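You operate a simulated robot arm through the tools that you are given. There is no shell and no other tool.

You are at the controls of a simulated two-armed robot. One attempt, no reset.

## Task
Wipe up the spill on the table top by the fridge with the purple napkin and put it back.

The check looks at the end state, three seconds after you hand in, the way a careful person would. Anything else that was tipped, shoved, dropped, spilled or broken makes it a failure. Flat cloth is picked up by pressing the open fingertips on it (5 to 10 N) and closing them slowly along it; thin cloth reads only 2 to 8 mm in the jaws.

## Robot
Two 6-joint arms with two-finger grippers on one trunk, on a base that moves. Base frame: it is fixed to the floor where the robot stands at the start and does not move with it; the origin is under the middle of the robot, x ahead of it, y to its left, z up. Units: mm, degrees, N and s.
The left shoulder is at the start at [70, 176, 930], the right one opposite. With the tool pointing down near the work surface each hand reaches from about 480 to 800 mm from the robot's upright axis, wherever it stands, measured 20 degrees to its own side. Places, roughly: purple napkin [-1500, -1000, 750]. Payload 2.45 kg a hand.
The TCP of each hand is the grasp point between the finger pads, 26 mm short of the fingertips. In the tool frame z runs along the fingers and y along their closing line. The gripper opens to 96 mm; its body begins 69 mm behind the TCP.
Orientation is that of the tool frame in the base frame, as a unit quaternion [x, y, z, w]. With the fingers straight down and closing along the base's y, the tool's x points along the base's -x, its y along +y and its z along -z.

## Interface
- The arms move only by the tool nudge_tool. It takes "left_commands", "right_commands" or both (then of equal length, played together; a hand with none holds still); each is one flat list of numbers, 7 for each row, row after row: the shift along the tool's x, y, z in mm, then the turn, a rotation vector about the tool's x, y, z in degrees, then the finger opening in mm, from 0 to 96. In form: [tx, ty, tz, ax, ay, az, jaw, tx, ty, tz, ax, ay, az, jaw, ...]. A call has 1 to 20 rows; each row is the pose to reach, as a shift and turn from the pose commanded when the call began, along the tool's axes at that moment. Each row takes 0.2 s and may step no farther than 50 mm and 8.6 degrees from the row before; otherwise, or with a gripper value out of range, the whole call is refused. Where a pose cannot be reached the arm comes as near as it can. A force on the tool above 40 N (or 10 N above the force at the start of the call, whichever is more), or a blocked arm, ends the call early, and 0.2 s more pass. Each finger travels about 169.8 mm/s and halts on what it meets, pressing with about 35 N; the grip force reading is that of the motor and also rises with nothing between the fingers. The clock runs only during rows and for 0.2 s after the last one: add rows that repeat a pose to give the fingers time. It gives the time, the measured TCP pose, the force on the tool (base axes), the opening and the grip force at its end, in the units of the frame above (readings bear some noise), with the torque about the TCP (base axes, N m) and any sound that the robot's microphone picked up.
- Cameras (640 x 400 px; columns grow to the right, rows downward): "scene" is now at [138.8, -14.1, 1254.7]; the picture's right is [-0.15, -0.99, 0.00], its down [-0.51, 0.08, -0.86] and it looks along [0.85, -0.13, -0.52] (base axes); focal length 295 px, centre (320, 200). "left" rides on the left gripper at [82, -3, -98] in its tool frame; the picture's right is [0.04, 1.00, 0.00], its down [-0.73, 0.03, -0.68] and it looks along [-0.68, 0.03, 0.73] (tool axes); focal length 256 px, centre (320, 200). "right" rides on the right gripper at [82, 3, -98] in its tool frame; the picture's right is [-0.04, 1.00, 0.00], its down [-0.73, -0.03, -0.68] and it looks along [-0.68, -0.03, 0.73] (tool axes); focal length 256 px, centre (320, 200). There is no depth. A picture from a camera that has moved, and an enlarged one, comes with that camera's place and axes in the base frame and with its lens.
- get_image(camera): a new picture of that camera. The clock stands still meanwhile.
- slide_trunk(by): slides the trunk up (or, below 0, down) by that many mm; the arms and the scene camera ride with it, the base frame stays. It gives what a move gives, with no picture.
- base_move(legs): drives the robot by 1 to 6 legs, each [ahead, left, turn to the left] in mm, mm and degrees, along the robot's own axes; the way and the turn of a leg run together, so that a leg with both is an arc; at most 1500 mm and 180 degrees a leg. The arms and the cameras ride along, it lands a little off, and it stops where it bumps. It gives what a move gives.
- pan_tilt(pan, tilt): turns the head with the scene camera to pan (to the left, within 86 degrees either way) and tilt (down, from -29 to 69), counted from straight ahead of the robot. It gives what a move gives.
- enlarge(camera, box): a new picture of the part [left, top, right, bottom] of that camera's present view, enlarged. The clock stands still meanwhile.
- job_done(): hands the job in; it is judged then, once.

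Nothing tells you exact positions but the pictures and the camera data. Unless the task says otherwise, let go and move clear before handing in.

The tools are called after "Call:" by a JSON object that holds its "fn" and its "kwargs". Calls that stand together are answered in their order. nudge_tool: Moves the arms, as the interface text tells. Its arguments: {"type":"object","properties":{"left_commands":{"type":"array"},"right_commands":{"type":"array"}},"required":[]} The other tools are called the same way: slide_trunk (by) moves the trunk up or down; base_move (legs) drives the base; pan_tilt (pan, tilt) turns the head that bears the scene camera; get_image (camera) takes a picture; enlarge (camera, box) takes an enlarged picture of a part of a camera's view; job_done () hands the job in.

At the start:

```text
t: 0.0
left_tool_pos: [418.0, 205.8, 858.9]
left_orientation: [0.0, 1.0, 0.0, 0.0]
left_force: [0.1, -0.3, 0.6]
left_ft_torque: [0.02, 0.01, -0.02]
left_finger_gap: 96.0
left_grasp_force: 0.1
right_tool_pos: [510.4, -243.7, 919.7]
right_orientation: [0.0, 1.0, 0.0, 0.0]
right_force: [-1.2, 0.1, 0.1]
right_ft_torque: [0.02, -0.01, -0.01]
right_finger_gap: 95.9
right_grasp_force: 0.1
trunk travel left (down, up): [-415.0, 425.0]
robot x, y, heading: [0.3, -2.1, -0.1]
head pan, tilt (commanded): [-8.4, 31.2]
```

scene: 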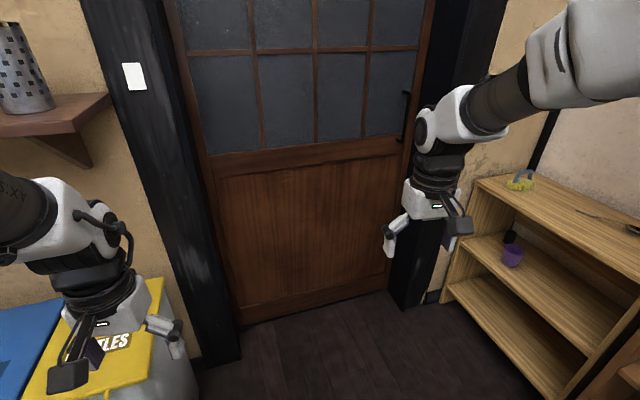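
right: 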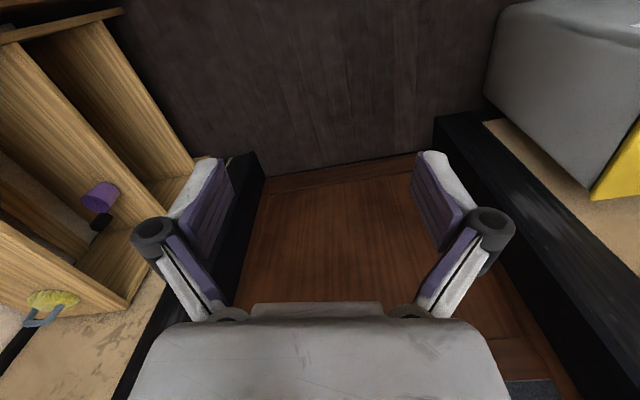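
left: 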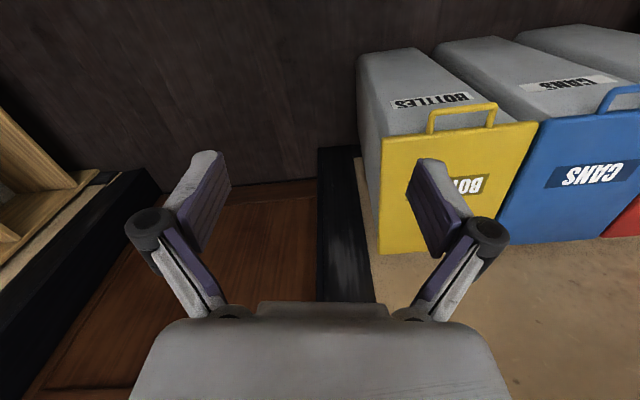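

I see a door ahead, recycling bins to the left and a shelf to the right; the napkin should be behind me to the right. I'll look around with the head first.

Call:
{"fn": "pan_tilt", "kwargs": {"pan": -86, "tilt": 25}}

Call:
{"fn": "get_image", "kwargs": {"camera": "scene"}}

Call:
{"fn": "pan_tilt", "kwargs": {"pan": 86, "tilt": 25}}

Call:
{"fn": "get_image", "kwargs": {"camera": "scene"}}

```text
t: 1.5
left_tool_pos: [418.0, 204.7, 858.2]
left_orientation: [0.0, 1.0, 0.0, -0.001]
left_force: [-0.3, -0.3, 0.9]
left_ft_torque: [-0.01, 0.02, 0.02]
left_finger_gap: 95.8
left_grasp_force: 0.0
right_tool_pos: [510.4, -244.8, 919.6]
right_orientation: [0.0, 1.0, 0.0, 0.0]
right_force: [0.5, 0.2, 0.4]
right_ft_torque: [0.03, 0.0, 0.0]
right_finger_gap: 96.0
right_grasp_force: 0.0
trunk travel left (down, up): [-415.0, 425.0]
robot x, y, heading: [-1.9, -1.5, 0.0]
head pan, tilt (commanded): [-85.9, 25.0]
```

```text
taken
camera scene: at [56.4, -92.8, 1264.5], right [-1.0, -0.07, 0.0], down [-0.03, 0.42, -0.91], along [0.06, -0.9, -0.42], focal length 295 px, centre (320, 200)
```

scene: 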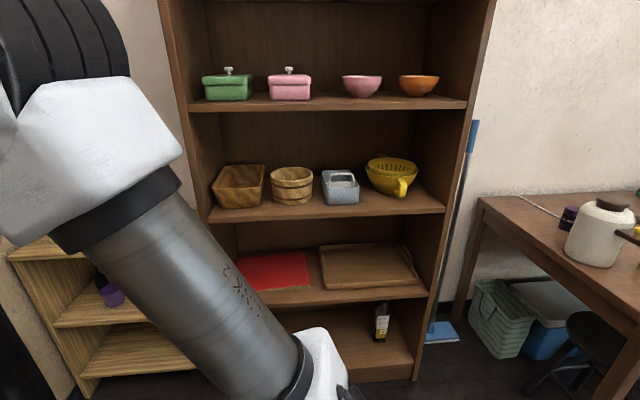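

```text
t: 4.1
left_tool_pos: [417.8, 206.4, 857.0]
left_orientation: [0.0, 1.0, 0.0, -0.001]
left_force: [1.0, -0.6, -0.2]
left_ft_torque: [-0.01, -0.01, 0.01]
left_finger_gap: 96.0
left_grasp_force: 0.0
right_tool_pos: [509.5, -242.9, 918.9]
right_orientation: [0.0, 1.0, 0.001, 0.0]
right_force: [0.3, 0.3, -0.2]
right_ft_torque: [0.03, 0.02, 0.01]
right_finger_gap: 96.0
right_grasp_force: 0.0
trunk travel left (down, up): [-415.0, 425.0]
robot x, y, heading: [0.1, 0.3, -0.1]
head pan, tilt (commanded): [85.9, 25.0]
```

```text
taken
camera scene: at [56.4, 91.0, 1264.5], right [1.0, -0.07, 0.0], down [-0.03, -0.42, -0.91], along [0.06, 0.9, -0.42], focal length 295 px, centre (320, 200)
```

scene: 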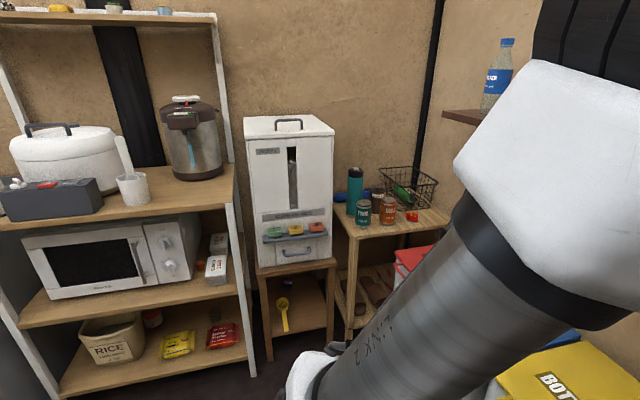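

To the right there is a tall shelf and then a wooden table continuing behind me along the right wall. I'll turn right in place, which seems clear, to look at the table.

Call:
{"fn": "pan_tilt", "kwargs": {"pan": 0, "tilt": 25}}

Call:
{"fn": "base_move", "kwargs": {"legs": [[0, 0, -90]]}}

Call:
{"fn": "pan_tilt", "kwargs": {"pan": -60, "tilt": 20}}

Call:
{"fn": "get_image", "kwargs": {"camera": "scene"}}

```text
t: 5.7
left_tool_pos: [417.2, 206.6, 858.2]
left_orientation: [0.0, 1.0, -0.001, 0.001]
left_force: [0.3, 0.4, 0.7]
left_ft_torque: [-0.01, 0.02, -0.04]
left_finger_gap: 95.9
left_grasp_force: 0.0
right_tool_pos: [509.0, -243.2, 919.2]
right_orientation: [0.0, 1.0, -0.001, 0.0]
right_force: [-0.5, -0.6, -0.1]
right_ft_torque: [0.01, 0.02, -0.01]
right_finger_gap: 95.9
right_grasp_force: 0.1
trunk travel left (down, up): [-415.0, 425.0]
robot x, y, heading: [1.1, -0.2, -0.1]
head pan, tilt (commanded): [0.0, 25.0]
```

```text
t: 9.9
left_tool_pos: [206.1, -418.1, 856.7]
left_orientation: [0.706, 0.708, 0.0, 0.0]
left_force: [0.0, -0.1, -0.1]
left_ft_torque: [-0.01, 0.01, -0.05]
left_finger_gap: 96.1
left_grasp_force: 0.1
right_tool_pos: [-241.9, -511.3, 920.7]
right_orientation: [0.706, 0.708, 0.001, 0.0]
right_force: [0.1, -0.3, 0.0]
right_ft_torque: [0.01, 0.03, 0.03]
right_finger_gap: 95.7
right_grasp_force: 0.1
trunk travel left (down, up): [-415.0, 425.0]
robot x, y, heading: [-0.9, -0.1, -89.9]
head pan, tilt (commanded): [0.0, 25.0]
```

```text
t: 11.2
left_tool_pos: [206.6, -417.1, 857.0]
left_orientation: [0.706, 0.708, 0.001, -0.001]
left_force: [-0.2, 0.2, 0.1]
left_ft_torque: [-0.01, 0.02, 0.02]
left_finger_gap: 95.9
left_grasp_force: 0.0
right_tool_pos: [-242.3, -509.6, 918.9]
right_orientation: [0.707, 0.708, 0.0, 0.0]
right_force: [0.4, 0.8, 0.0]
right_ft_torque: [0.05, 0.0, 0.0]
right_finger_gap: 95.9
right_grasp_force: 0.0
trunk travel left (down, up): [-415.0, 425.0]
robot x, y, heading: [0.5, 3.2, -89.9]
head pan, tilt (commanded): [-60.0, 20.0]
```

```text
taken
camera scene: at [-80.8, -97.9, 1272.6], right [-0.5, 0.86, 0.0], down [0.3, 0.17, -0.94], along [-0.81, -0.47, -0.34], focal length 295 px, centre (320, 200)
```

scene: 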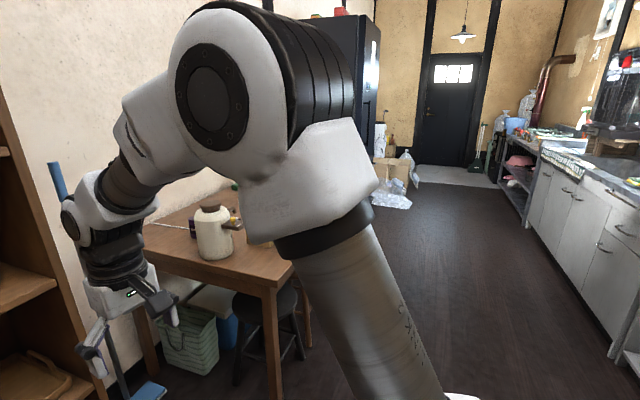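

The table runs along the right wall with the black fridge beyond it. I'll turn further so the arm no longer hides the table.

Call:
{"fn": "base_move", "kwargs": {"legs": [[0, 0, -80]]}}

Call:
{"fn": "pan_tilt", "kwargs": {"pan": 30, "tilt": 22}}

Call:
{"fn": "get_image", "kwargs": {"camera": "scene"}}

Call:
{"fn": "pan_tilt", "kwargs": {"pan": 0, "tilt": 22}}

Call:
{"fn": "get_image", "kwargs": {"camera": "scene"}}

```text
t: 15.2
left_tool_pos: [-389.1, -255.4, 858.4]
left_orientation: [0.998, 0.061, -0.001, 0.0]
left_force: [0.1, 0.1, 0.9]
left_ft_torque: [0.01, -0.02, -0.01]
left_finger_gap: 95.8
left_grasp_force: 0.0
right_tool_pos: [-536.0, 179.5, 920.4]
right_orientation: [0.998, 0.061, 0.0, 0.0]
right_force: [-0.8, 0.0, -0.9]
right_ft_torque: [0.0, 0.0, 0.0]
right_finger_gap: 95.9
right_grasp_force: 0.1
trunk travel left (down, up): [-415.0, 425.0]
robot x, y, heading: [1.1, -2.5, -173.4]
head pan, tilt (commanded): [-60.0, 20.0]
```

```text
t: 16.8
left_tool_pos: [-389.8, -254.5, 857.5]
left_orientation: [0.998, 0.061, 0.0, 0.0]
left_force: [0.1, -0.6, 0.1]
left_ft_torque: [0.01, 0.03, 0.02]
left_finger_gap: 95.9
left_grasp_force: 0.1
right_tool_pos: [-537.5, 179.2, 919.6]
right_orientation: [0.998, 0.061, -0.001, 0.0]
right_force: [0.5, 0.2, -0.9]
right_ft_torque: [0.02, -0.01, 0.01]
right_finger_gap: 95.9
right_grasp_force: 0.0
trunk travel left (down, up): [-415.0, 425.0]
robot x, y, heading: [0.8, -1.5, -172.9]
head pan, tilt (commanded): [30.0, 22.0]
```

```text
taken
camera scene: at [-124.4, -62.8, 1269.4], right [-0.6, 0.8, 0.0], down [0.3, 0.23, -0.93], along [-0.74, -0.56, -0.37], focal length 295 px, centre (320, 200)
```

scene: 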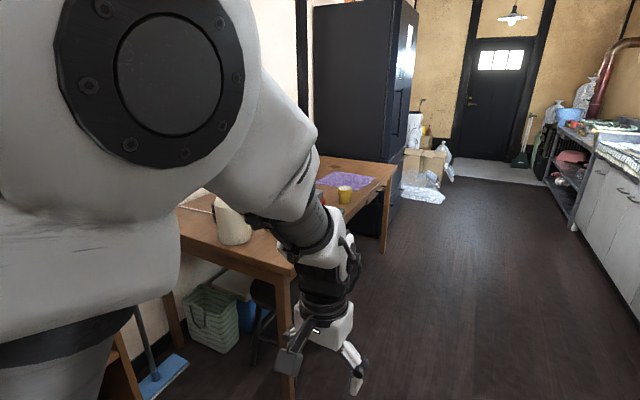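

```text
t: 17.8
left_tool_pos: [-390.1, -254.8, 857.7]
left_orientation: [0.998, 0.061, 0.0, 0.0]
left_force: [-0.1, -0.9, -0.8]
left_ft_torque: [0.0, -0.01, 0.0]
left_finger_gap: 95.9
left_grasp_force: 0.0
right_tool_pos: [-535.2, 179.8, 919.5]
right_orientation: [0.998, 0.061, 0.0, 0.0]
right_force: [0.3, 0.6, -0.6]
right_ft_torque: [0.0, 0.02, -0.01]
right_finger_gap: 96.0
right_grasp_force: 0.0
trunk travel left (down, up): [-415.0, 425.0]
robot x, y, heading: [0.4, 1.2, -173.1]
head pan, tilt (commanded): [0.0, 22.0]
```

```text
taken
camera scene: at [-142.4, -18.4, 1269.3], right [-0.12, 0.99, 0.0], down [0.37, 0.05, -0.93], along [-0.92, -0.11, -0.37], focal length 295 px, centre (320, 200)
```

scene: 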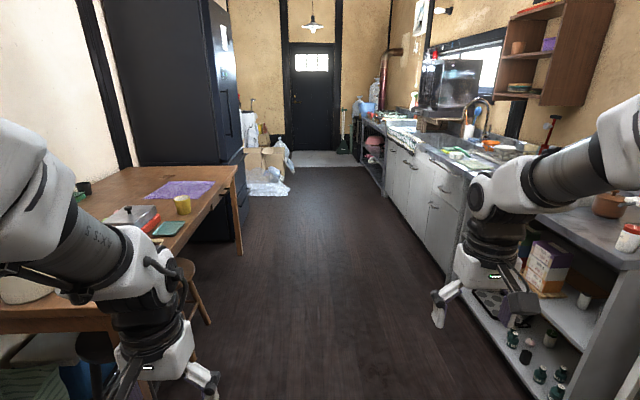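

The purple napkin lies on the table's far end near the fridge, with a yellow cup, a toaster-like thing, and a green item nearby. I'll zoom in to find the spill.

Call:
{"fn": "enlarge", "kwargs": {"camera": "scene", "box": [60, 140, 260, 265]}}

Call:
{"fn": "enlarge", "kwargs": {"camera": "scene", "box": [340, 60, 640, 250]}}

```text
3.20 times, centred on (160, 202) of scene
camera zoom: at [-142.4, -18.4, 1269.3], right [-0.12, 0.99, 0.0], down [0.37, 0.05, -0.93], along [-0.92, -0.11, -0.37], focal length 944 px, centre (832, 192)
```

zoom: 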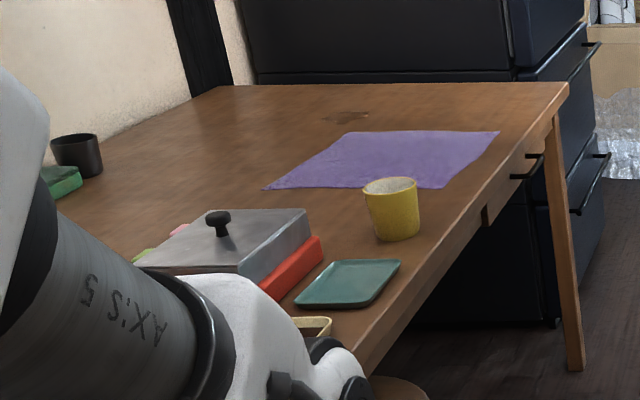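

```text
2.11 times, centred on (490, 155) of scene
camera zoom: at [-142.4, -18.4, 1269.3], right [-0.12, 0.99, 0.0], down [0.37, 0.05, -0.93], along [-0.92, -0.11, -0.37], focal length 621 px, centre (-38, 295)
```

zoom: 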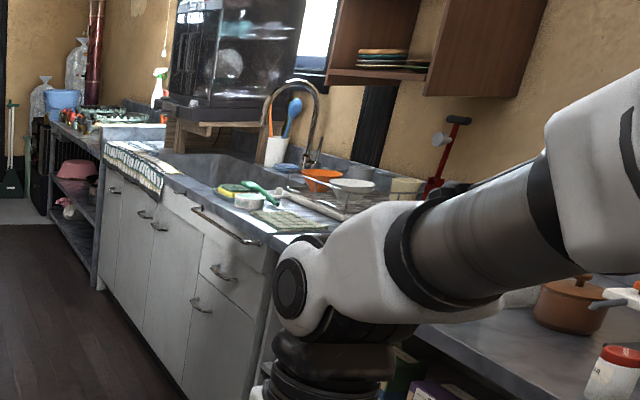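

The spill is a brownish patch behind the napkin, toward the fridge end of the table (about x -1720, y -1130). I'll straighten the heading and drive down the aisle at y≈0, stopping for a look.

Call:
{"fn": "base_move", "kwargs": {"legs": [[0, 0, -7], [1000, 0, 0]]}}

Call:
{"fn": "pan_tilt", "kwargs": {"pan": 45, "tilt": 30}}

Call:
{"fn": "get_image", "kwargs": {"camera": "scene"}}

```text
t: 23.4
left_tool_pos: [-1388.7, -221.9, 857.3]
left_orientation: [1.0, 0.01, 0.0, -0.001]
left_force: [0.0, 1.0, -0.6]
left_ft_torque: [0.0, 0.01, -0.02]
left_finger_gap: 95.9
left_grasp_force: 0.0
right_tool_pos: [-1489.1, 224.7, 920.4]
right_orientation: [1.0, 0.01, 0.0, 0.0]
right_force: [0.2, -0.4, -0.4]
right_ft_torque: [0.0, 0.01, 0.01]
right_finger_gap: 96.0
right_grasp_force: 0.1
trunk travel left (down, up): [-415.0, 425.0]
robot x, y, heading: [-972.4, -8.8, -178.9]
head pan, tilt (commanded): [0.0, 22.0]
```

```text
t: 24.5
left_tool_pos: [-1387.8, -221.3, 858.1]
left_orientation: [1.0, 0.009, 0.001, 0.0]
left_force: [0.3, 0.1, 0.4]
left_ft_torque: [0.01, -0.02, -0.01]
left_finger_gap: 95.9
left_grasp_force: 0.1
right_tool_pos: [-1488.8, 224.7, 920.1]
right_orientation: [1.0, 0.009, 0.0, 0.001]
right_force: [0.5, -0.5, -0.2]
right_ft_torque: [-0.01, -0.01, 0.01]
right_finger_gap: 96.2
right_grasp_force: 0.1
trunk travel left (down, up): [-415.0, 425.0]
robot x, y, heading: [-973.5, -7.8, -178.9]
head pan, tilt (commanded): [45.0, 30.0]
```

```text
taken
camera scene: at [-1087.1, -74.9, 1256.6], right [-0.72, 0.69, 0.0], down [0.35, 0.36, -0.87], along [-0.6, -0.62, -0.5], focal length 295 px, centre (320, 200)
```

scene: 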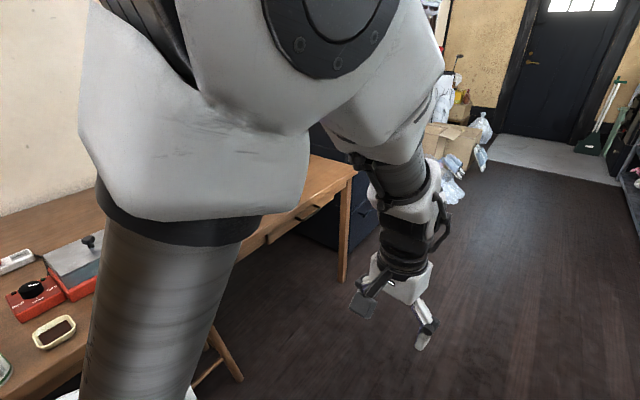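

The left arm hides the table end. I'll continue forward 520 mm and turn left to face the table.

Call:
{"fn": "base_move", "kwargs": {"legs": [[530, 0, 0], [0, 0, 88]]}}

Call:
{"fn": "pan_tilt", "kwargs": {"pan": 0, "tilt": 30}}

Call:
{"fn": "get_image", "kwargs": {"camera": "scene"}}

```text
t: 31.3
left_tool_pos: [-1330.9, -445.0, 858.4]
left_orientation: [0.731, 0.683, 0.0, 0.0]
left_force: [0.1, 0.1, 0.2]
left_ft_torque: [0.0, 0.01, 0.0]
left_finger_gap: 95.9
left_grasp_force: 0.2
right_tool_pos: [-1783.9, -505.8, 919.6]
right_orientation: [0.731, 0.683, -0.001, 0.0]
right_force: [-0.2, -0.1, -0.6]
right_ft_torque: [0.0, -0.01, -0.01]
right_finger_gap: 96.0
right_grasp_force: 0.0
trunk travel left (down, up): [-415.0, 425.0]
robot x, y, heading: [-1510.2, -14.9, -94.2]
head pan, tilt (commanded): [45.0, 30.0]
```

```text
t: 32.4
left_tool_pos: [-1330.1, -444.7, 858.1]
left_orientation: [0.731, 0.683, 0.0, 0.0]
left_force: [0.4, -0.4, -0.5]
left_ft_torque: [0.01, 0.03, 0.01]
left_finger_gap: 96.0
left_grasp_force: 0.0
right_tool_pos: [-1784.5, -505.3, 919.9]
right_orientation: [0.731, 0.683, 0.0, 0.0]
right_force: [0.0, 0.7, -0.8]
right_ft_torque: [-0.02, 0.01, -0.02]
right_finger_gap: 95.9
right_grasp_force: 0.1
trunk travel left (down, up): [-415.0, 425.0]
robot x, y, heading: [-1507.6, -14.3, -93.6]
head pan, tilt (commanded): [0.0, 30.0]
```

```text
taken
camera scene: at [-1517.8, -154.8, 1256.5], right [-1.0, 0.07, 0.0], down [0.03, 0.5, -0.87], along [-0.06, -0.86, -0.5], focal length 295 px, centre (320, 200)
```

scene: 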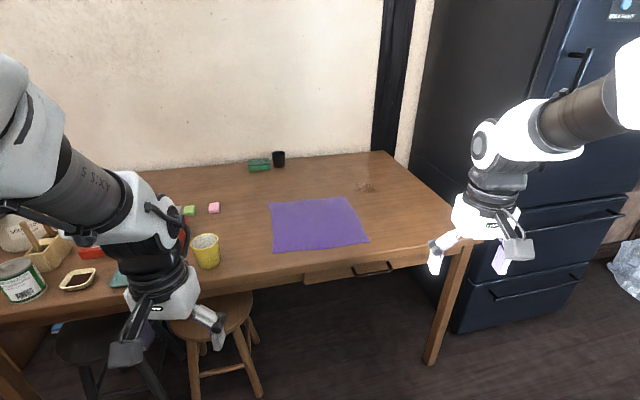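

Call:
{"fn": "enlarge", "kwargs": {"camera": "scene", "box": [180, 140, 480, 300]}}

Call:
{"fn": "enlarge", "kwargs": {"camera": "scene", "box": [320, 165, 420, 225]}}

```text
2.13 times, centred on (330, 220) of scene
camera zoom: at [-1517.8, -154.8, 1256.5], right [-1.0, 0.07, 0.0], down [0.03, 0.5, -0.87], along [-0.06, -0.86, -0.5], focal length 629 px, centre (299, 157)
```

zoom: 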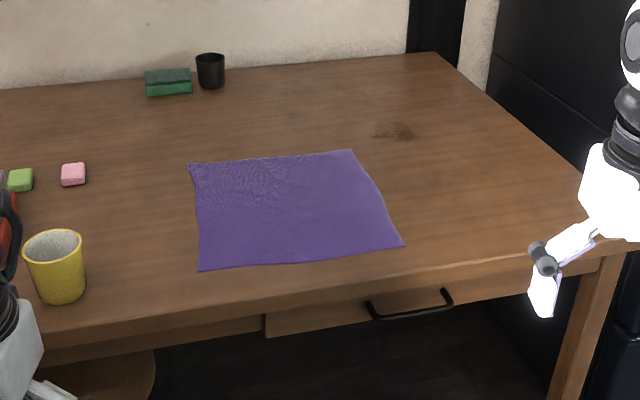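

```text
6.40 times, centred on (370, 195) of scene
camera zoom: at [-1517.8, -154.8, 1256.5], right [-1.0, 0.07, 0.0], down [0.03, 0.5, -0.87], along [-0.06, -0.86, -0.5], focal length 1888 px, centre (0, 232)
```

zoom: 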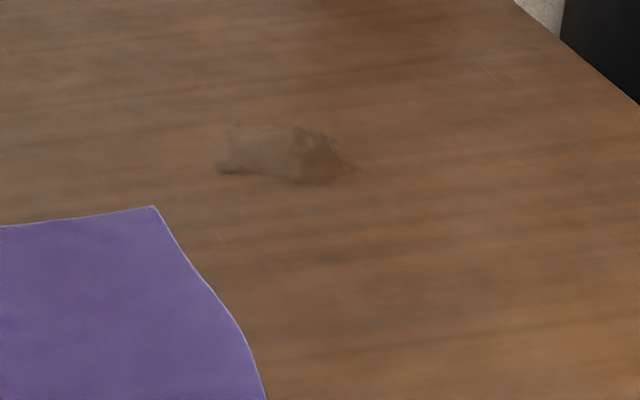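

The napkin (about 265 mm square) is centred near (-1551, -902), and the spill patch (about 80 mm) is near (-1749, -1104); the table is turned about 9°. I'll raise the left hand well clear of the yellow cup, then creep up to the table.

Call:
{"fn": "nudge_tool", "kwargs": {"left_commands": [0, 0, -40, 0, 0, 0, 96, 0, 0, -80, 0, 0, 0, 96, 0, 0, -120, 0, 0, 0, 96, 0, 0, -160, 0, 0, 0, 96, 0, 0, -200, 0, 0, 0, 96, 0, 0, -200, 0, 0, 0, 96]}}

Call:
{"fn": "base_move", "kwargs": {"legs": [[0, 0, 4], [300, 10, 0]]}}

Call:
{"fn": "pan_tilt", "kwargs": {"pan": 0, "tilt": 50}}

Call:
{"fn": "get_image", "kwargs": {"camera": "scene"}}

```text
t: 33.8
left_tool_pos: [-1367.4, -469.1, 933.4]
left_orientation: [0.733, 0.681, -0.001, 0.0]
left_force: [0.1, -1.3, 0.8]
left_ft_torque: [0.0, 0.02, 0.03]
left_finger_gap: 95.8
left_grasp_force: 0.1
left hand out of reach, approached as far as the arm can: row 1, 2, 3, 4, 5, 6
right_tool_pos: [-1784.3, -506.8, 919.5]
right_orientation: [0.731, 0.682, 0.0, 0.0]
right_force: [1.0, 0.4, -1.1]
right_ft_torque: [0.02, -0.02, 0.02]
right_finger_gap: 96.3
right_grasp_force: 0.1
trunk travel left (down, up): [-415.0, 425.0]
robot x, y, heading: [-1508.4, -13.8, -93.9]
head pan, tilt (commanded): [0.0, 30.0]
```

```text
t: 36.4
left_tool_pos: [-1325.1, -765.9, 933.4]
left_orientation: [0.709, 0.706, -0.001, -0.001]
left_force: [-0.8, -0.2, 0.2]
left_ft_torque: [0.02, 0.01, -0.02]
left_finger_gap: 96.0
left_grasp_force: 0.0
right_tool_pos: [-1737.4, -832.9, 918.8]
right_orientation: [0.707, 0.708, -0.001, 0.0]
right_force: [0.0, 0.0, -0.7]
right_ft_torque: [0.0, 0.01, 0.0]
right_finger_gap: 96.0
right_grasp_force: 0.1
trunk travel left (down, up): [-415.0, 425.0]
robot x, y, heading: [-1492.9, -320.4, -89.9]
head pan, tilt (commanded): [0.0, 30.0]
```

```text
t: 37.2
left_tool_pos: [-1324.5, -764.8, 932.5]
left_orientation: [0.708, 0.706, -0.001, -0.001]
left_force: [0.1, 0.2, 0.1]
left_ft_torque: [-0.02, 0.03, 0.05]
left_finger_gap: 96.1
left_grasp_force: 0.2
right_tool_pos: [-1739.0, -830.7, 920.0]
right_orientation: [0.706, 0.708, 0.0, 0.0]
right_force: [0.1, -0.8, -0.1]
right_ft_torque: [0.01, -0.01, 0.0]
right_finger_gap: 96.4
right_grasp_force: 0.0
trunk travel left (down, up): [-415.0, 425.0]
robot x, y, heading: [-1495.0, -321.0, -90.3]
head pan, tilt (commanded): [0.0, 50.0]
```

```text
taken
camera scene: at [-1496.8, -449.3, 1227.1], right [-1.0, 0.0, 0.0], down [0.0, 0.77, -0.64], along [0.0, -0.64, -0.77], focal length 295 px, centre (320, 200)
```

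scene: 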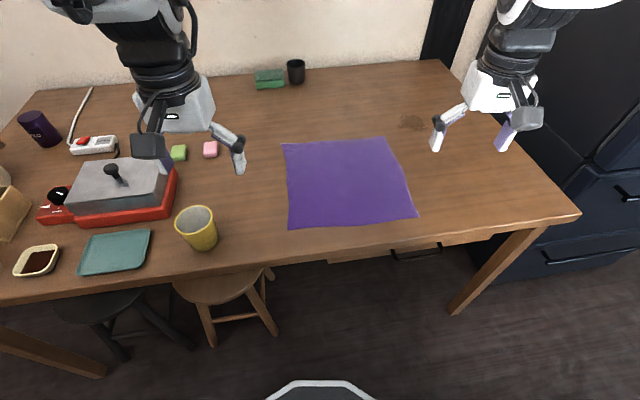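

The base front is about 275 mm ahead of the axis and clear of the stool and table legs, so I'll move ahead 110 mm more. Then I'll take pictures to plan the grip on the napkin's far-right area, nearest the spill.

Call:
{"fn": "base_move", "kwargs": {"legs": [[110, 0, 0]]}}

Call:
{"fn": "get_image", "kwargs": {"camera": "scene"}}

Call:
{"fn": "get_image", "kwargs": {"camera": "right"}}

```text
t: 38.4
left_tool_pos: [-1324.6, -876.3, 932.7]
left_orientation: [0.709, 0.706, -0.001, 0.001]
left_force: [-0.1, 0.7, -0.7]
left_ft_torque: [0.03, -0.02, 0.01]
left_finger_gap: 96.0
left_grasp_force: 0.1
right_tool_pos: [-1738.7, -943.4, 919.2]
right_orientation: [0.707, 0.708, 0.0, -0.001]
right_force: [0.3, -0.5, 0.7]
right_ft_torque: [0.02, 0.01, 0.01]
right_finger_gap: 95.9
right_grasp_force: 0.0
trunk travel left (down, up): [-415.0, 425.0]
robot x, y, heading: [-1496.4, -432.0, -90.1]
head pan, tilt (commanded): [0.0, 50.0]
```

```text
taken
camera scene: at [-1496.6, -561.7, 1226.9], right [-1.0, 0.0, 0.0], down [0.0, 0.77, -0.64], along [0.0, -0.64, -0.77], focal length 295 px, centre (320, 200)
```

scene: 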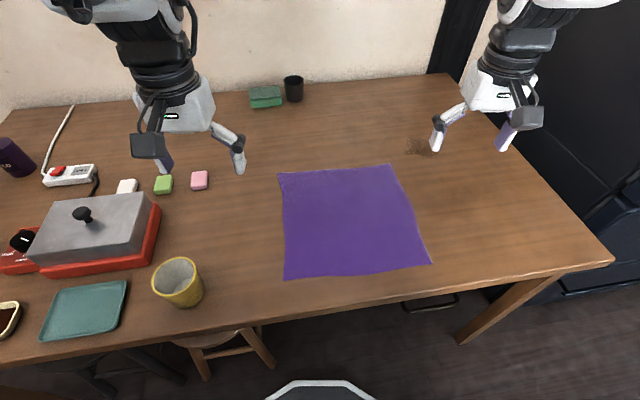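

```text
taken
camera right: at [-1736.1, -861.2, 1017.8], right [1.0, -0.04, 0.0], down [-0.03, -0.73, 0.68], along [-0.03, -0.68, -0.73], focal length 256 px, centre (320, 200)
```

right: 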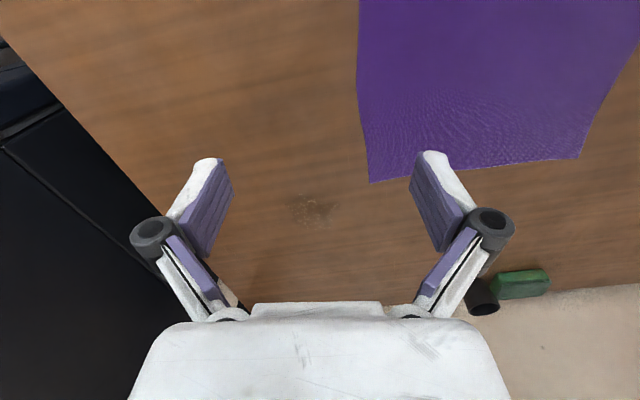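

Combining the views, the table surface looks to be near z≈720, the napkin's corners at about (-1433,-793), (-1706,-825), (-1675,-1096), (-1396,-1065), and the spill at about (-1759,-1163). That's at the end of my reach, so I'll creep 60 mm closer.

Call:
{"fn": "base_move", "kwargs": {"legs": [[60, 0, 0]]}}

Call:
{"fn": "pan_tilt", "kwargs": {"pan": -12, "tilt": 45}}

Call:
{"fn": "get_image", "kwargs": {"camera": "scene"}}

```text
t: 39.4
left_tool_pos: [-1323.8, -937.5, 932.1]
left_orientation: [0.709, 0.706, 0.0, -0.001]
left_force: [0.6, -0.7, 0.0]
left_ft_torque: [0.05, -0.02, 0.0]
left_finger_gap: 96.1
left_grasp_force: 0.0
right_tool_pos: [-1738.2, -1005.4, 919.4]
right_orientation: [0.706, 0.708, 0.0, 0.0]
right_force: [-0.1, 0.1, 0.7]
right_ft_torque: [0.01, -0.01, -0.01]
right_finger_gap: 95.6
right_grasp_force: 0.1
trunk travel left (down, up): [-415.0, 425.0]
robot x, y, heading: [-1498.9, -497.2, -89.9]
head pan, tilt (commanded): [0.0, 50.0]
```

```text
t: 40.1
left_tool_pos: [-1325.1, -936.0, 933.4]
left_orientation: [0.709, 0.705, 0.0, -0.001]
left_force: [0.1, 0.3, -0.6]
left_ft_torque: [-0.03, 0.01, -0.02]
left_finger_gap: 95.9
left_grasp_force: 0.0
right_tool_pos: [-1737.8, -1002.4, 920.1]
right_orientation: [0.707, 0.707, 0.001, 0.0]
right_force: [-0.1, 0.4, 0.6]
right_ft_torque: [-0.04, 0.01, -0.02]
right_finger_gap: 95.8
right_grasp_force: 0.0
trunk travel left (down, up): [-415.0, 425.0]
robot x, y, heading: [-1494.1, -495.6, -89.9]
head pan, tilt (commanded): [-12.0, 45.0]
```

```text
taken
camera scene: at [-1513.3, -622.9, 1234.0], right [-0.98, 0.21, 0.0], down [0.15, 0.69, -0.71], along [-0.15, -0.69, -0.71], focal length 295 px, centre (320, 200)
```

scene: 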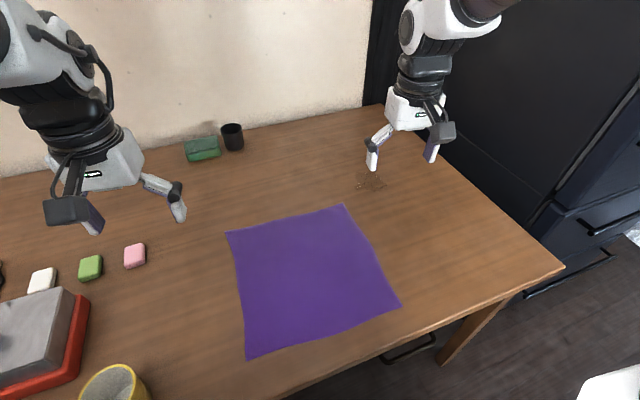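

Good view of the napkin and spill. The right hand's tool x is base +y, tool y is base +x, tool z is down; I'll move it above the napkin's far-right area and down to about 50 mm above the table.

Call:
{"fn": "nudge_tool", "kwargs": {"right_commands": [-16, 42, 0, 0, 0, 0, 70, -33, 84, 0, 0, 0, 0, 70, -49, 126, 0, 0, 0, 0, 70, -49, 126, 40, 0, 0, 0, 70, -49, 126, 80, 0, 0, 0, 70, -49, 126, 125, 0, 0, 0, 70, -49, 126, 125, 0, 0, 0, 70]}}

Call:
{"fn": "get_image", "kwargs": {"camera": "right"}}

Call:
{"fn": "get_image", "kwargs": {"camera": "scene"}}

```text
t: 41.7
left_tool_pos: [-1324.8, -937.1, 932.7]
left_orientation: [0.709, 0.705, 0.0, -0.001]
left_force: [0.3, 0.6, 0.1]
left_ft_torque: [-0.02, -0.01, -0.01]
left_finger_gap: 95.9
left_grasp_force: 0.1
right_tool_pos: [-1620.9, -1056.3, 799.6]
right_orientation: [0.712, 0.702, 0.006, 0.009]
right_force: [0.1, 0.5, 0.2]
right_ft_torque: [0.01, 0.01, 0.03]
right_finger_gap: 69.9
right_grasp_force: 0.1
trunk travel left (down, up): [-415.0, 425.0]
robot x, y, heading: [-1495.8, -489.2, -90.1]
head pan, tilt (commanded): [-12.0, 45.0]
```

```text
taken
camera right: at [-1618.2, -972.0, 897.6], right [1.0, -0.05, 0.02], down [-0.06, -0.73, 0.68], along [-0.02, -0.68, -0.73], focal length 256 px, centre (320, 200)
```

right: 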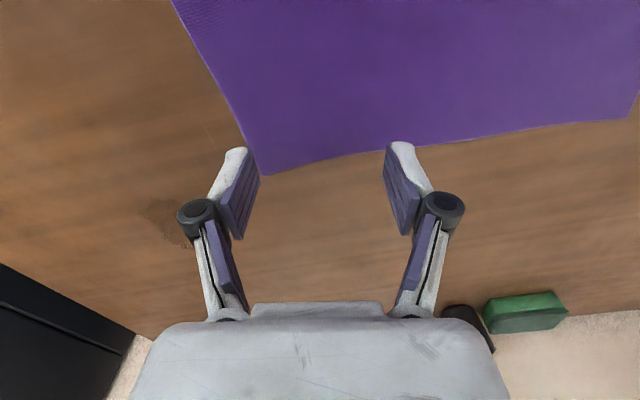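

```text
taken
camera scene: at [-1513.1, -622.6, 1234.0], right [-0.98, 0.21, 0.0], down [0.15, 0.69, -0.71], along [-0.15, -0.69, -0.71], focal length 295 px, centre (320, 200)
```

scene: 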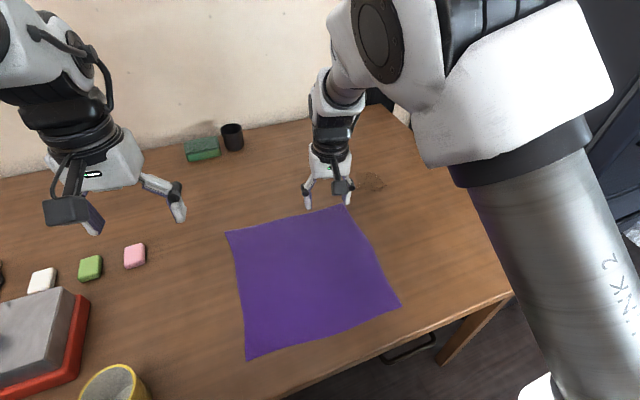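

The fingers are now above the napkin's far-right area, about 45 mm inside its far edge. I'll let the arm settle and lower to about 15 mm above the estimated surface.

Call:
{"fn": "nudge_tool", "kwargs": {"right_commands": [0, 0, 0, 0, 0, 0, 70, 0, 0, 15, 0, 0, 0, 70, 0, 0, 30, 0, 0, 0, 70, 0, 0, 38, 0, 0, 0, 70, 0, 0, 38, 0, 0, 0, 70]}}

```text
t: 42.9
left_tool_pos: [-1324.0, -935.6, 932.9]
left_orientation: [0.709, 0.705, 0.0, -0.001]
left_force: [-0.2, 0.7, -0.1]
left_ft_torque: [0.01, 0.0, -0.03]
left_finger_gap: 95.9
left_grasp_force: 0.1
right_tool_pos: [-1618.8, -1053.6, 758.4]
right_orientation: [0.713, 0.701, 0.007, 0.006]
right_force: [-0.3, 0.5, -0.6]
right_ft_torque: [0.0, 0.02, 0.01]
right_finger_gap: 69.9
right_grasp_force: 0.1
trunk travel left (down, up): [-415.0, 425.0]
robot x, y, heading: [-1501.7, -493.5, -89.9]
head pan, tilt (commanded): [-12.0, 45.0]
```

Fingertips are at about z≈732 with no contact yet. I'll go down in small steps, checking the force.

Call:
{"fn": "nudge_tool", "kwargs": {"right_commands": [0, 0, 2, 0, 0, 0, 70, 0, 0, 4, 0, 0, 0, 70]}}

Call:
{"fn": "nudge_tool", "kwargs": {"right_commands": [0, 0, 2, 0, 0, 0, 70, 0, 0, 4, 0, 0, 0, 70]}}

Call:
{"fn": "get_image", "kwargs": {"camera": "right"}}

```text
t: 43.5
left_tool_pos: [-1324.8, -936.1, 932.6]
left_orientation: [0.709, 0.705, 0.001, -0.001]
left_force: [0.3, 0.3, 0.2]
left_ft_torque: [0.02, 0.02, 0.0]
left_finger_gap: 96.1
left_grasp_force: 0.0
right_tool_pos: [-1618.4, -1052.9, 753.3]
right_orientation: [0.713, 0.701, 0.007, 0.006]
right_force: [-0.2, -0.1, 0.7]
right_ft_torque: [-0.01, -0.01, 0.0]
right_finger_gap: 69.9
right_grasp_force: 0.1
trunk travel left (down, up): [-415.0, 425.0]
robot x, y, heading: [-1497.3, -498.1, -89.7]
head pan, tilt (commanded): [-12.0, 45.0]
```

```text
t: 44.1
left_tool_pos: [-1324.9, -937.0, 932.9]
left_orientation: [0.709, 0.705, -0.001, -0.001]
left_force: [0.7, -1.0, -0.3]
left_ft_torque: [-0.02, 0.03, 0.03]
left_finger_gap: 96.0
left_grasp_force: 0.0
right_tool_pos: [-1617.2, -1052.6, 751.0]
right_orientation: [0.713, 0.701, 0.008, 0.008]
right_force: [-0.1, 0.3, 0.7]
right_ft_torque: [0.0, -0.01, -0.02]
right_finger_gap: 70.0
right_grasp_force: 0.0
trunk travel left (down, up): [-415.0, 425.0]
robot x, y, heading: [-1498.1, -492.9, -90.0]
head pan, tilt (commanded): [-12.0, 45.0]
```

```text
taken
camera right: at [-1615.2, -971.1, 849.2], right [1.0, -0.06, 0.02], down [-0.06, -0.73, 0.68], along [-0.02, -0.68, -0.74], focal length 256 px, centre (320, 200)
```

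right: 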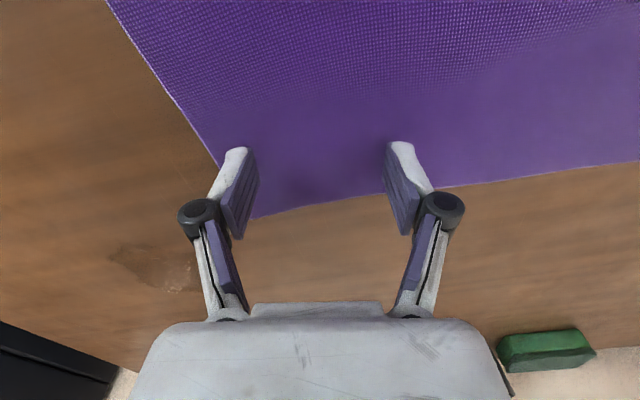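

Still no contact with the tips near z≈725. Continuing down gently.

Call:
{"fn": "nudge_tool", "kwargs": {"right_commands": [0, 0, 2, 0, 0, 0, 70, 0, 0, 4, 0, 0, 0, 70, 0, 0, 4, 0, 0, 0, 70]}}

Call:
{"fn": "nudge_tool", "kwargs": {"right_commands": [0, 0, 1.5, 0, 0, 0, 70, 0, 0, 3, 0, 0, 0, 70, 0, 0, 3, 0, 0, 0, 70]}}

```text
t: 44.9
left_tool_pos: [-1323.6, -936.1, 932.5]
left_orientation: [0.709, 0.705, -0.001, 0.0]
left_force: [-0.5, 0.0, -0.1]
left_ft_torque: [0.0, 0.0, -0.01]
left_finger_gap: 96.2
left_grasp_force: 0.0
right_tool_pos: [-1618.3, -1054.1, 746.0]
right_orientation: [0.712, 0.702, 0.007, 0.005]
right_force: [0.5, 0.1, 0.9]
right_ft_torque: [0.0, 0.01, 0.03]
right_finger_gap: 70.1
right_grasp_force: 0.1
trunk travel left (down, up): [-415.0, 425.0]
robot x, y, heading: [-1498.5, -493.9, -90.0]
head pan, tilt (commanded): [-12.0, 45.0]
```

```text
t: 45.7
left_tool_pos: [-1324.5, -937.3, 933.7]
left_orientation: [0.709, 0.706, -0.001, -0.001]
left_force: [0.0, 0.2, 0.0]
left_ft_torque: [-0.03, -0.01, 0.01]
left_finger_gap: 95.8
left_grasp_force: 0.0
right_tool_pos: [-1618.0, -1053.1, 741.0]
right_orientation: [0.712, 0.702, 0.006, 0.005]
right_force: [0.2, 0.2, 0.0]
right_ft_torque: [0.03, 0.02, 0.02]
right_finger_gap: 70.1
right_grasp_force: 0.0
trunk travel left (down, up): [-415.0, 425.0]
robot x, y, heading: [-1493.2, -492.7, -90.0]
head pan, tilt (commanded): [-12.0, 45.0]
```

Still free at tips z≈715. Continuing down in 3 mm steps.

Call:
{"fn": "nudge_tool", "kwargs": {"right_commands": [0, 0, 1.5, 0, 0, 0, 70, 0, 0, 3, 0, 0, 0, 70, 0, 0, 3, 0, 0, 0, 70]}}

Call:
{"fn": "nudge_tool", "kwargs": {"right_commands": [0, 0, 1.5, 0, 0, 0, 70, 0, 0, 3, 0, 0, 0, 70, 0, 0, 3, 0, 0, 0, 70]}}

Call:
{"fn": "get_image", "kwargs": {"camera": "right"}}

```text
t: 46.5
left_tool_pos: [-1323.5, -935.4, 932.3]
left_orientation: [0.709, 0.706, -0.001, -0.001]
left_force: [0.5, -0.3, 0.1]
left_ft_torque: [0.06, -0.02, -0.04]
left_finger_gap: 95.9
left_grasp_force: 0.1
right_tool_pos: [-1616.1, -1053.4, 740.1]
right_orientation: [0.712, 0.702, 0.005, 0.005]
right_force: [-1.1, -1.2, 7.7]
right_ft_torque: [-0.04, 0.31, 0.02]
right_finger_gap: 73.6
right_grasp_force: 2.7
trunk travel left (down, up): [-415.0, 425.0]
robot x, y, heading: [-1495.1, -492.0, -90.0]
head pan, tilt (commanded): [-12.0, 45.0]
```

```text
t: 47.3
left_tool_pos: [-1325.0, -933.9, 933.5]
left_orientation: [0.709, 0.706, -0.002, 0.0]
left_force: [0.0, -1.1, 0.0]
left_ft_torque: [0.04, -0.03, -0.04]
left_finger_gap: 96.0
left_grasp_force: 0.1
right_tool_pos: [-1614.7, -1053.4, 740.3]
right_orientation: [0.712, 0.703, 0.004, 0.006]
right_force: [1.5, 3.4, 24.9]
right_ft_torque: [0.03, -0.33, 0.08]
right_finger_gap: 72.9
right_grasp_force: 10.5
trunk travel left (down, up): [-415.0, 425.0]
robot x, y, heading: [-1493.7, -490.5, -89.9]
head pan, tilt (commanded): [-12.0, 45.0]
```

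```text
taken
camera right: at [-1613.5, -970.0, 837.8], right [1.0, -0.05, 0.02], down [-0.05, -0.73, 0.68], along [-0.02, -0.68, -0.73], focal length 256 px, centre (320, 200)
```

right: 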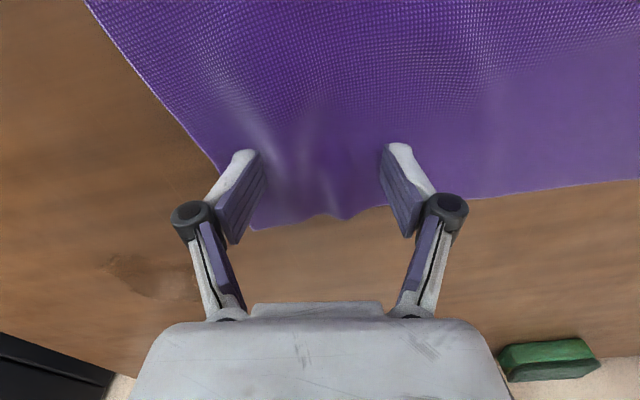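

Contact at TCP z≈740 (surface ≈714); I'm pressing about 25 N now. I'll ease off to about 8 N and close the fingers slowly along the cloth.

Call:
{"fn": "nudge_tool", "kwargs": {"right_commands": [0, 0, -3, 0, 0, 0, 70, 0, 0, -3, 0, 0, 0, 66, 0, 0, -3, 0, 0, 0, 62, 0, 0, -3, 0, 0, 0, 58, 0, 0, -3, 0, 0, 0, 54, 0, 0, -3, 0, 0, 0, 50]}}

Call:
{"fn": "get_image", "kwargs": {"camera": "right"}}

```text
t: 48.7
left_tool_pos: [-1324.0, -935.6, 934.0]
left_orientation: [0.709, 0.705, -0.001, -0.001]
left_force: [0.5, 0.3, -0.8]
left_ft_torque: [0.02, 0.03, 0.03]
left_finger_gap: 95.9
left_grasp_force: 0.1
right_tool_pos: [-1615.2, -1052.6, 739.2]
right_orientation: [0.712, 0.702, 0.007, 0.005]
right_force: [-0.6, 0.2, 1.0]
right_ft_torque: [-0.02, 0.02, 0.04]
right_finger_gap: 56.6
right_grasp_force: 0.2
trunk travel left (down, up): [-415.0, 425.0]
robot x, y, heading: [-1494.3, -490.0, -89.9]
head pan, tilt (commanded): [-12.0, 45.0]
```

```text
taken
camera right: at [-1613.6, -970.1, 838.1], right [1.0, -0.05, 0.02], down [-0.05, -0.74, 0.68], along [-0.02, -0.68, -0.74], focal length 256 px, centre (320, 200)
```

right: 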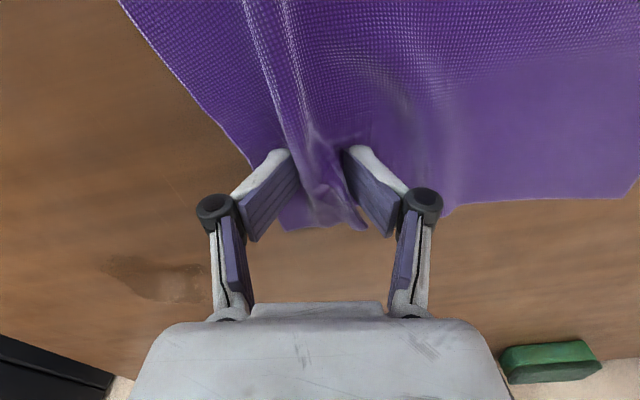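

The cloth is gathering into a fold between the fingers. Force has dropped to about 1 N, so I'll press a little and keep closing slowly.

Call:
{"fn": "nudge_tool", "kwargs": {"right_commands": [0, 0, 1.5, 0, 0, 0, 50, 0, 0, 1.5, 0, 0, 0, 46, 0, 0, 1.5, 0, 0, 0, 42, 0, 0, 1.5, 0, 0, 0, 38, 0, 0, 1.5, 0, 0, 0, 34, 0, 0, 1.5, 0, 0, 0, 30]}}

Call:
{"fn": "get_image", "kwargs": {"camera": "right"}}

```text
t: 49.8
left_tool_pos: [-1324.3, -930.6, 935.9]
left_orientation: [0.71, 0.704, -0.002, 0.002]
left_force: [-0.1, 0.4, 0.0]
left_ft_torque: [-0.06, -0.01, -0.02]
left_finger_gap: 95.9
left_grasp_force: 0.1
right_tool_pos: [-1616.0, -1052.2, 746.1]
right_orientation: [0.712, 0.702, 0.002, 0.011]
right_force: [-6.3, 0.3, 40.2]
right_ft_torque: [0.28, 0.61, 0.03]
right_finger_gap: 4.6
right_grasp_force: 31.6
trunk travel left (down, up): [-415.0, 425.0]
robot x, y, heading: [-1494.5, -489.9, -89.6]
head pan, tilt (commanded): [-12.0, 45.0]
stopped in row 5 (right hand): the force on the tool passed its limit at 47 N (the readings are from after the stop); the commanded pose is now the measured one
```

```text
taken
camera right: at [-1615.0, -968.3, 843.8], right [1.0, -0.06, 0.02], down [-0.05, -0.72, 0.69], along [-0.02, -0.69, -0.73], focal length 256 px, centre (320, 200)
```

right: 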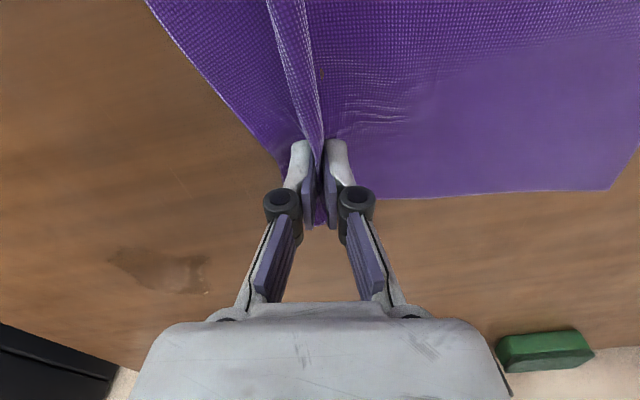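

The fingers have closed on the cloth with a 4.6 mm gap, i.e. cloth is gripped, but pressing is high (40 N). I'll raise slightly to relieve it while keeping the jaws commanded shut.

Call:
{"fn": "nudge_tool", "kwargs": {"right_commands": [0, 0, -2, 0, 0, 0, 0, 0, 0, -4, 0, 0, 0, 0, 0, 0, -5, 0, 0, 0, 0, 0, 0, -5, 0, 0, 0, 0]}}

Call:
{"fn": "get_image", "kwargs": {"camera": "right"}}

Call:
{"fn": "get_image", "kwargs": {"camera": "scene"}}

```text
t: 50.0
left_tool_pos: [-1323.6, -934.0, 934.0]
left_orientation: [0.71, 0.704, -0.002, 0.001]
left_force: [0.3, 0.2, -0.3]
left_ft_torque: [0.04, 0.03, 0.0]
left_finger_gap: 96.1
left_grasp_force: 0.1
right_tool_pos: [-1618.2, -1055.0, 746.2]
right_orientation: [0.713, 0.701, 0.003, 0.013]
right_force: [0.3, 3.2, 48.4]
right_ft_torque: [0.01, -0.02, -0.05]
right_finger_gap: 1.2
right_grasp_force: 32.1
trunk travel left (down, up): [-415.0, 425.0]
robot x, y, heading: [-1495.3, -495.3, -90.0]
head pan, tilt (commanded): [-12.0, 45.0]
stopped in row 1 (right hand): the force on the tool passed its limit at 63 N (the readings are from after the stop); the commanded pose is now the measured one
```

```text
taken
camera right: at [-1615.6, -972.2, 843.6], right [1.0, -0.06, 0.02], down [-0.06, -0.72, 0.69], along [-0.02, -0.69, -0.72], focal length 256 px, centre (320, 200)
```

right: 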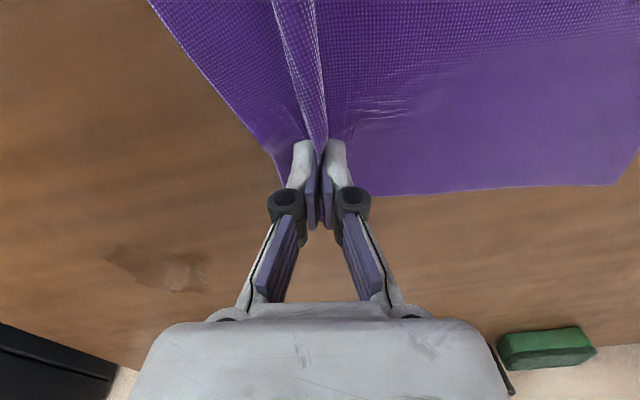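

```text
taken
camera scene: at [-1512.9, -620.0, 1234.4], right [-0.98, 0.21, 0.0], down [0.15, 0.69, -0.71], along [-0.15, -0.69, -0.71], focal length 295 px, centre (320, 200)
```

scene: 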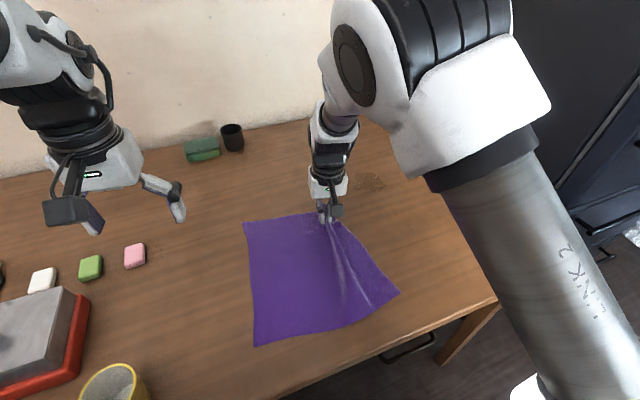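

The tips extended a little as they closed, so the press is still high. Raising to release it.

Call:
{"fn": "nudge_tool", "kwargs": {"right_commands": [0, 0, -6, 0, 0, 0, 0, 0, 0, -8, 0, 0, 0, 0, 0, 0, -8, 0, 0, 0, 0]}}

Call:
{"fn": "get_image", "kwargs": {"camera": "right"}}

```text
t: 50.8
left_tool_pos: [-1324.5, -935.7, 932.4]
left_orientation: [0.709, 0.705, 0.0, -0.001]
left_force: [0.6, 1.0, -0.6]
left_ft_torque: [0.01, -0.02, 0.0]
left_finger_gap: 95.7
left_grasp_force: 0.1
right_tool_pos: [-1619.2, -1056.2, 749.4]
right_orientation: [0.712, 0.702, 0.006, 0.009]
right_force: [0.5, -0.6, -0.6]
right_ft_torque: [0.05, 0.02, 0.0]
right_finger_gap: 4.3
right_grasp_force: 38.9
trunk travel left (down, up): [-415.0, 425.0]
robot x, y, heading: [-1493.8, -488.8, -90.0]
head pan, tilt (commanded): [-12.0, 45.0]
```

```text
taken
camera right: at [-1616.8, -972.7, 847.7], right [1.0, -0.06, 0.02], down [-0.06, -0.73, 0.68], along [-0.02, -0.68, -0.73], focal length 256 px, centre (320, 200)
```

right: 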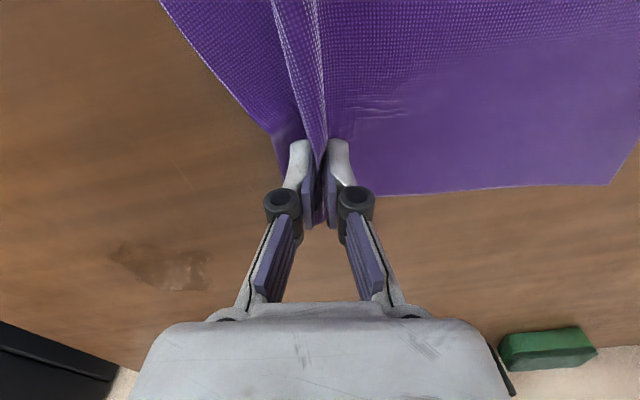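

The grip holds cloth (gap 4.3 mm) with no table force now. From this view the spill spans about x -1805 to -1720, y -1217 to -1135. I'll lift a little and drag the napkin toward the spill.

Call:
{"fn": "nudge_tool", "kwargs": {"right_commands": [0, 0, -10, 0, 0, 0, 0, -20, -25, -15, 0, 0, 0, 0, -40, -50, -15, 0, 0, 0, 0, -60, -75, -15, 0, 0, 0, 0, -80, -100, -15, 0, 0, 0, 0, -80, -100, -15, 0, 0, 0, 0]}}

Call:
{"fn": "get_image", "kwargs": {"camera": "right"}}

Call:
{"fn": "get_image", "kwargs": {"camera": "scene"}}

```text
t: 52.2
left_tool_pos: [-1323.0, -934.1, 932.4]
left_orientation: [0.708, 0.706, 0.0, 0.0]
left_force: [1.1, -0.5, -0.5]
left_ft_torque: [0.0, 0.02, 0.01]
left_finger_gap: 96.3
left_grasp_force: 0.0
right_tool_pos: [-1721.0, -1134.0, 764.2]
right_orientation: [0.712, 0.702, 0.005, 0.008]
right_force: [-0.2, -0.3, 0.1]
right_ft_torque: [-0.02, 0.02, 0.02]
right_finger_gap: 2.7
right_grasp_force: 29.2
trunk travel left (down, up): [-415.0, 425.0]
robot x, y, heading: [-1494.6, -487.4, -90.1]
head pan, tilt (commanded): [-12.0, 45.0]
```

```text
taken
camera right: at [-1718.1, -1050.6, 862.9], right [1.0, -0.06, 0.02], down [-0.05, -0.73, 0.68], along [-0.02, -0.68, -0.73], focal length 256 px, centre (320, 200)
```

right: 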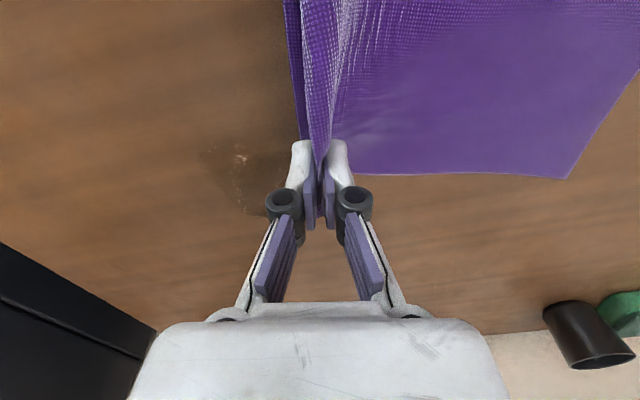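

```text
taken
camera scene: at [-1512.8, -622.7, 1234.0], right [-0.98, 0.21, 0.0], down [0.15, 0.69, -0.71], along [-0.15, -0.69, -0.71], focal length 295 px, centre (320, 200)
```

scene: 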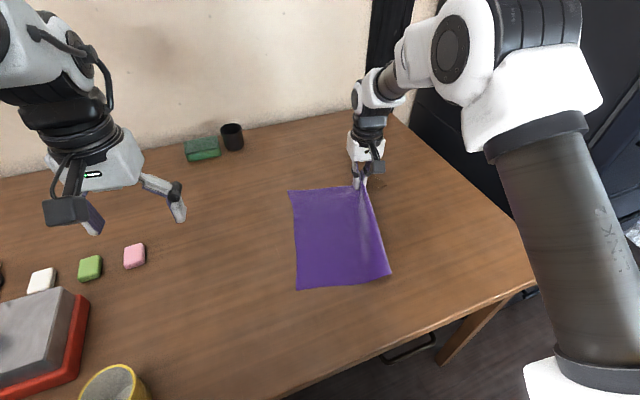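

The napkin follows and the hand is at the near-left corner of the spill. Now I'll lower until the cloth presses on the table.

Call:
{"fn": "nudge_tool", "kwargs": {"right_commands": [-5, -5, 8, 0, 0, 0, 0, -5, -5, 14, 0, 0, 0, 0, -5, -5, 16, 0, 0, 0, 0, -5, -5, 16, 0, 0, 0, 0]}}

```text
t: 53.2
left_tool_pos: [-1324.7, -936.1, 932.8]
left_orientation: [0.709, 0.705, -0.001, -0.001]
left_force: [0.4, 0.4, 1.2]
left_ft_torque: [0.0, 0.0, 0.0]
left_finger_gap: 96.0
left_grasp_force: 0.1
right_tool_pos: [-1723.9, -1139.2, 749.7]
right_orientation: [0.712, 0.702, 0.004, 0.009]
right_force: [0.2, -1.3, -1.6]
right_ft_torque: [0.15, 0.0, -0.01]
right_finger_gap: 3.1
right_grasp_force: 27.9
trunk travel left (down, up): [-415.0, 425.0]
robot x, y, heading: [-1493.1, -494.0, -90.0]
head pan, tilt (commanded): [-12.0, 45.0]
```

Call:
{"fn": "nudge_tool", "kwargs": {"right_commands": [0, 0, 2, 0, 0, 0, 0, 0, 0, 3, 0, 0, 0, 0, 0, 0, 3, 0, 0, 0, 0]}}

```text
t: 54.0
left_tool_pos: [-1324.7, -935.4, 933.7]
left_orientation: [0.709, 0.705, -0.002, 0.0]
left_force: [0.7, -1.1, -0.9]
left_ft_torque: [0.01, 0.0, 0.0]
left_finger_gap: 95.8
left_grasp_force: 0.0
right_tool_pos: [-1722.9, -1138.1, 746.9]
right_orientation: [0.712, 0.702, 0.004, 0.009]
right_force: [-0.6, 4.2, 35.5]
right_ft_torque: [0.1, -0.13, 0.02]
right_finger_gap: 0.7
right_grasp_force: 30.9
trunk travel left (down, up): [-415.0, 425.0]
robot x, y, heading: [-1499.8, -492.8, -90.0]
head pan, tilt (commanded): [-12.0, 45.0]
```

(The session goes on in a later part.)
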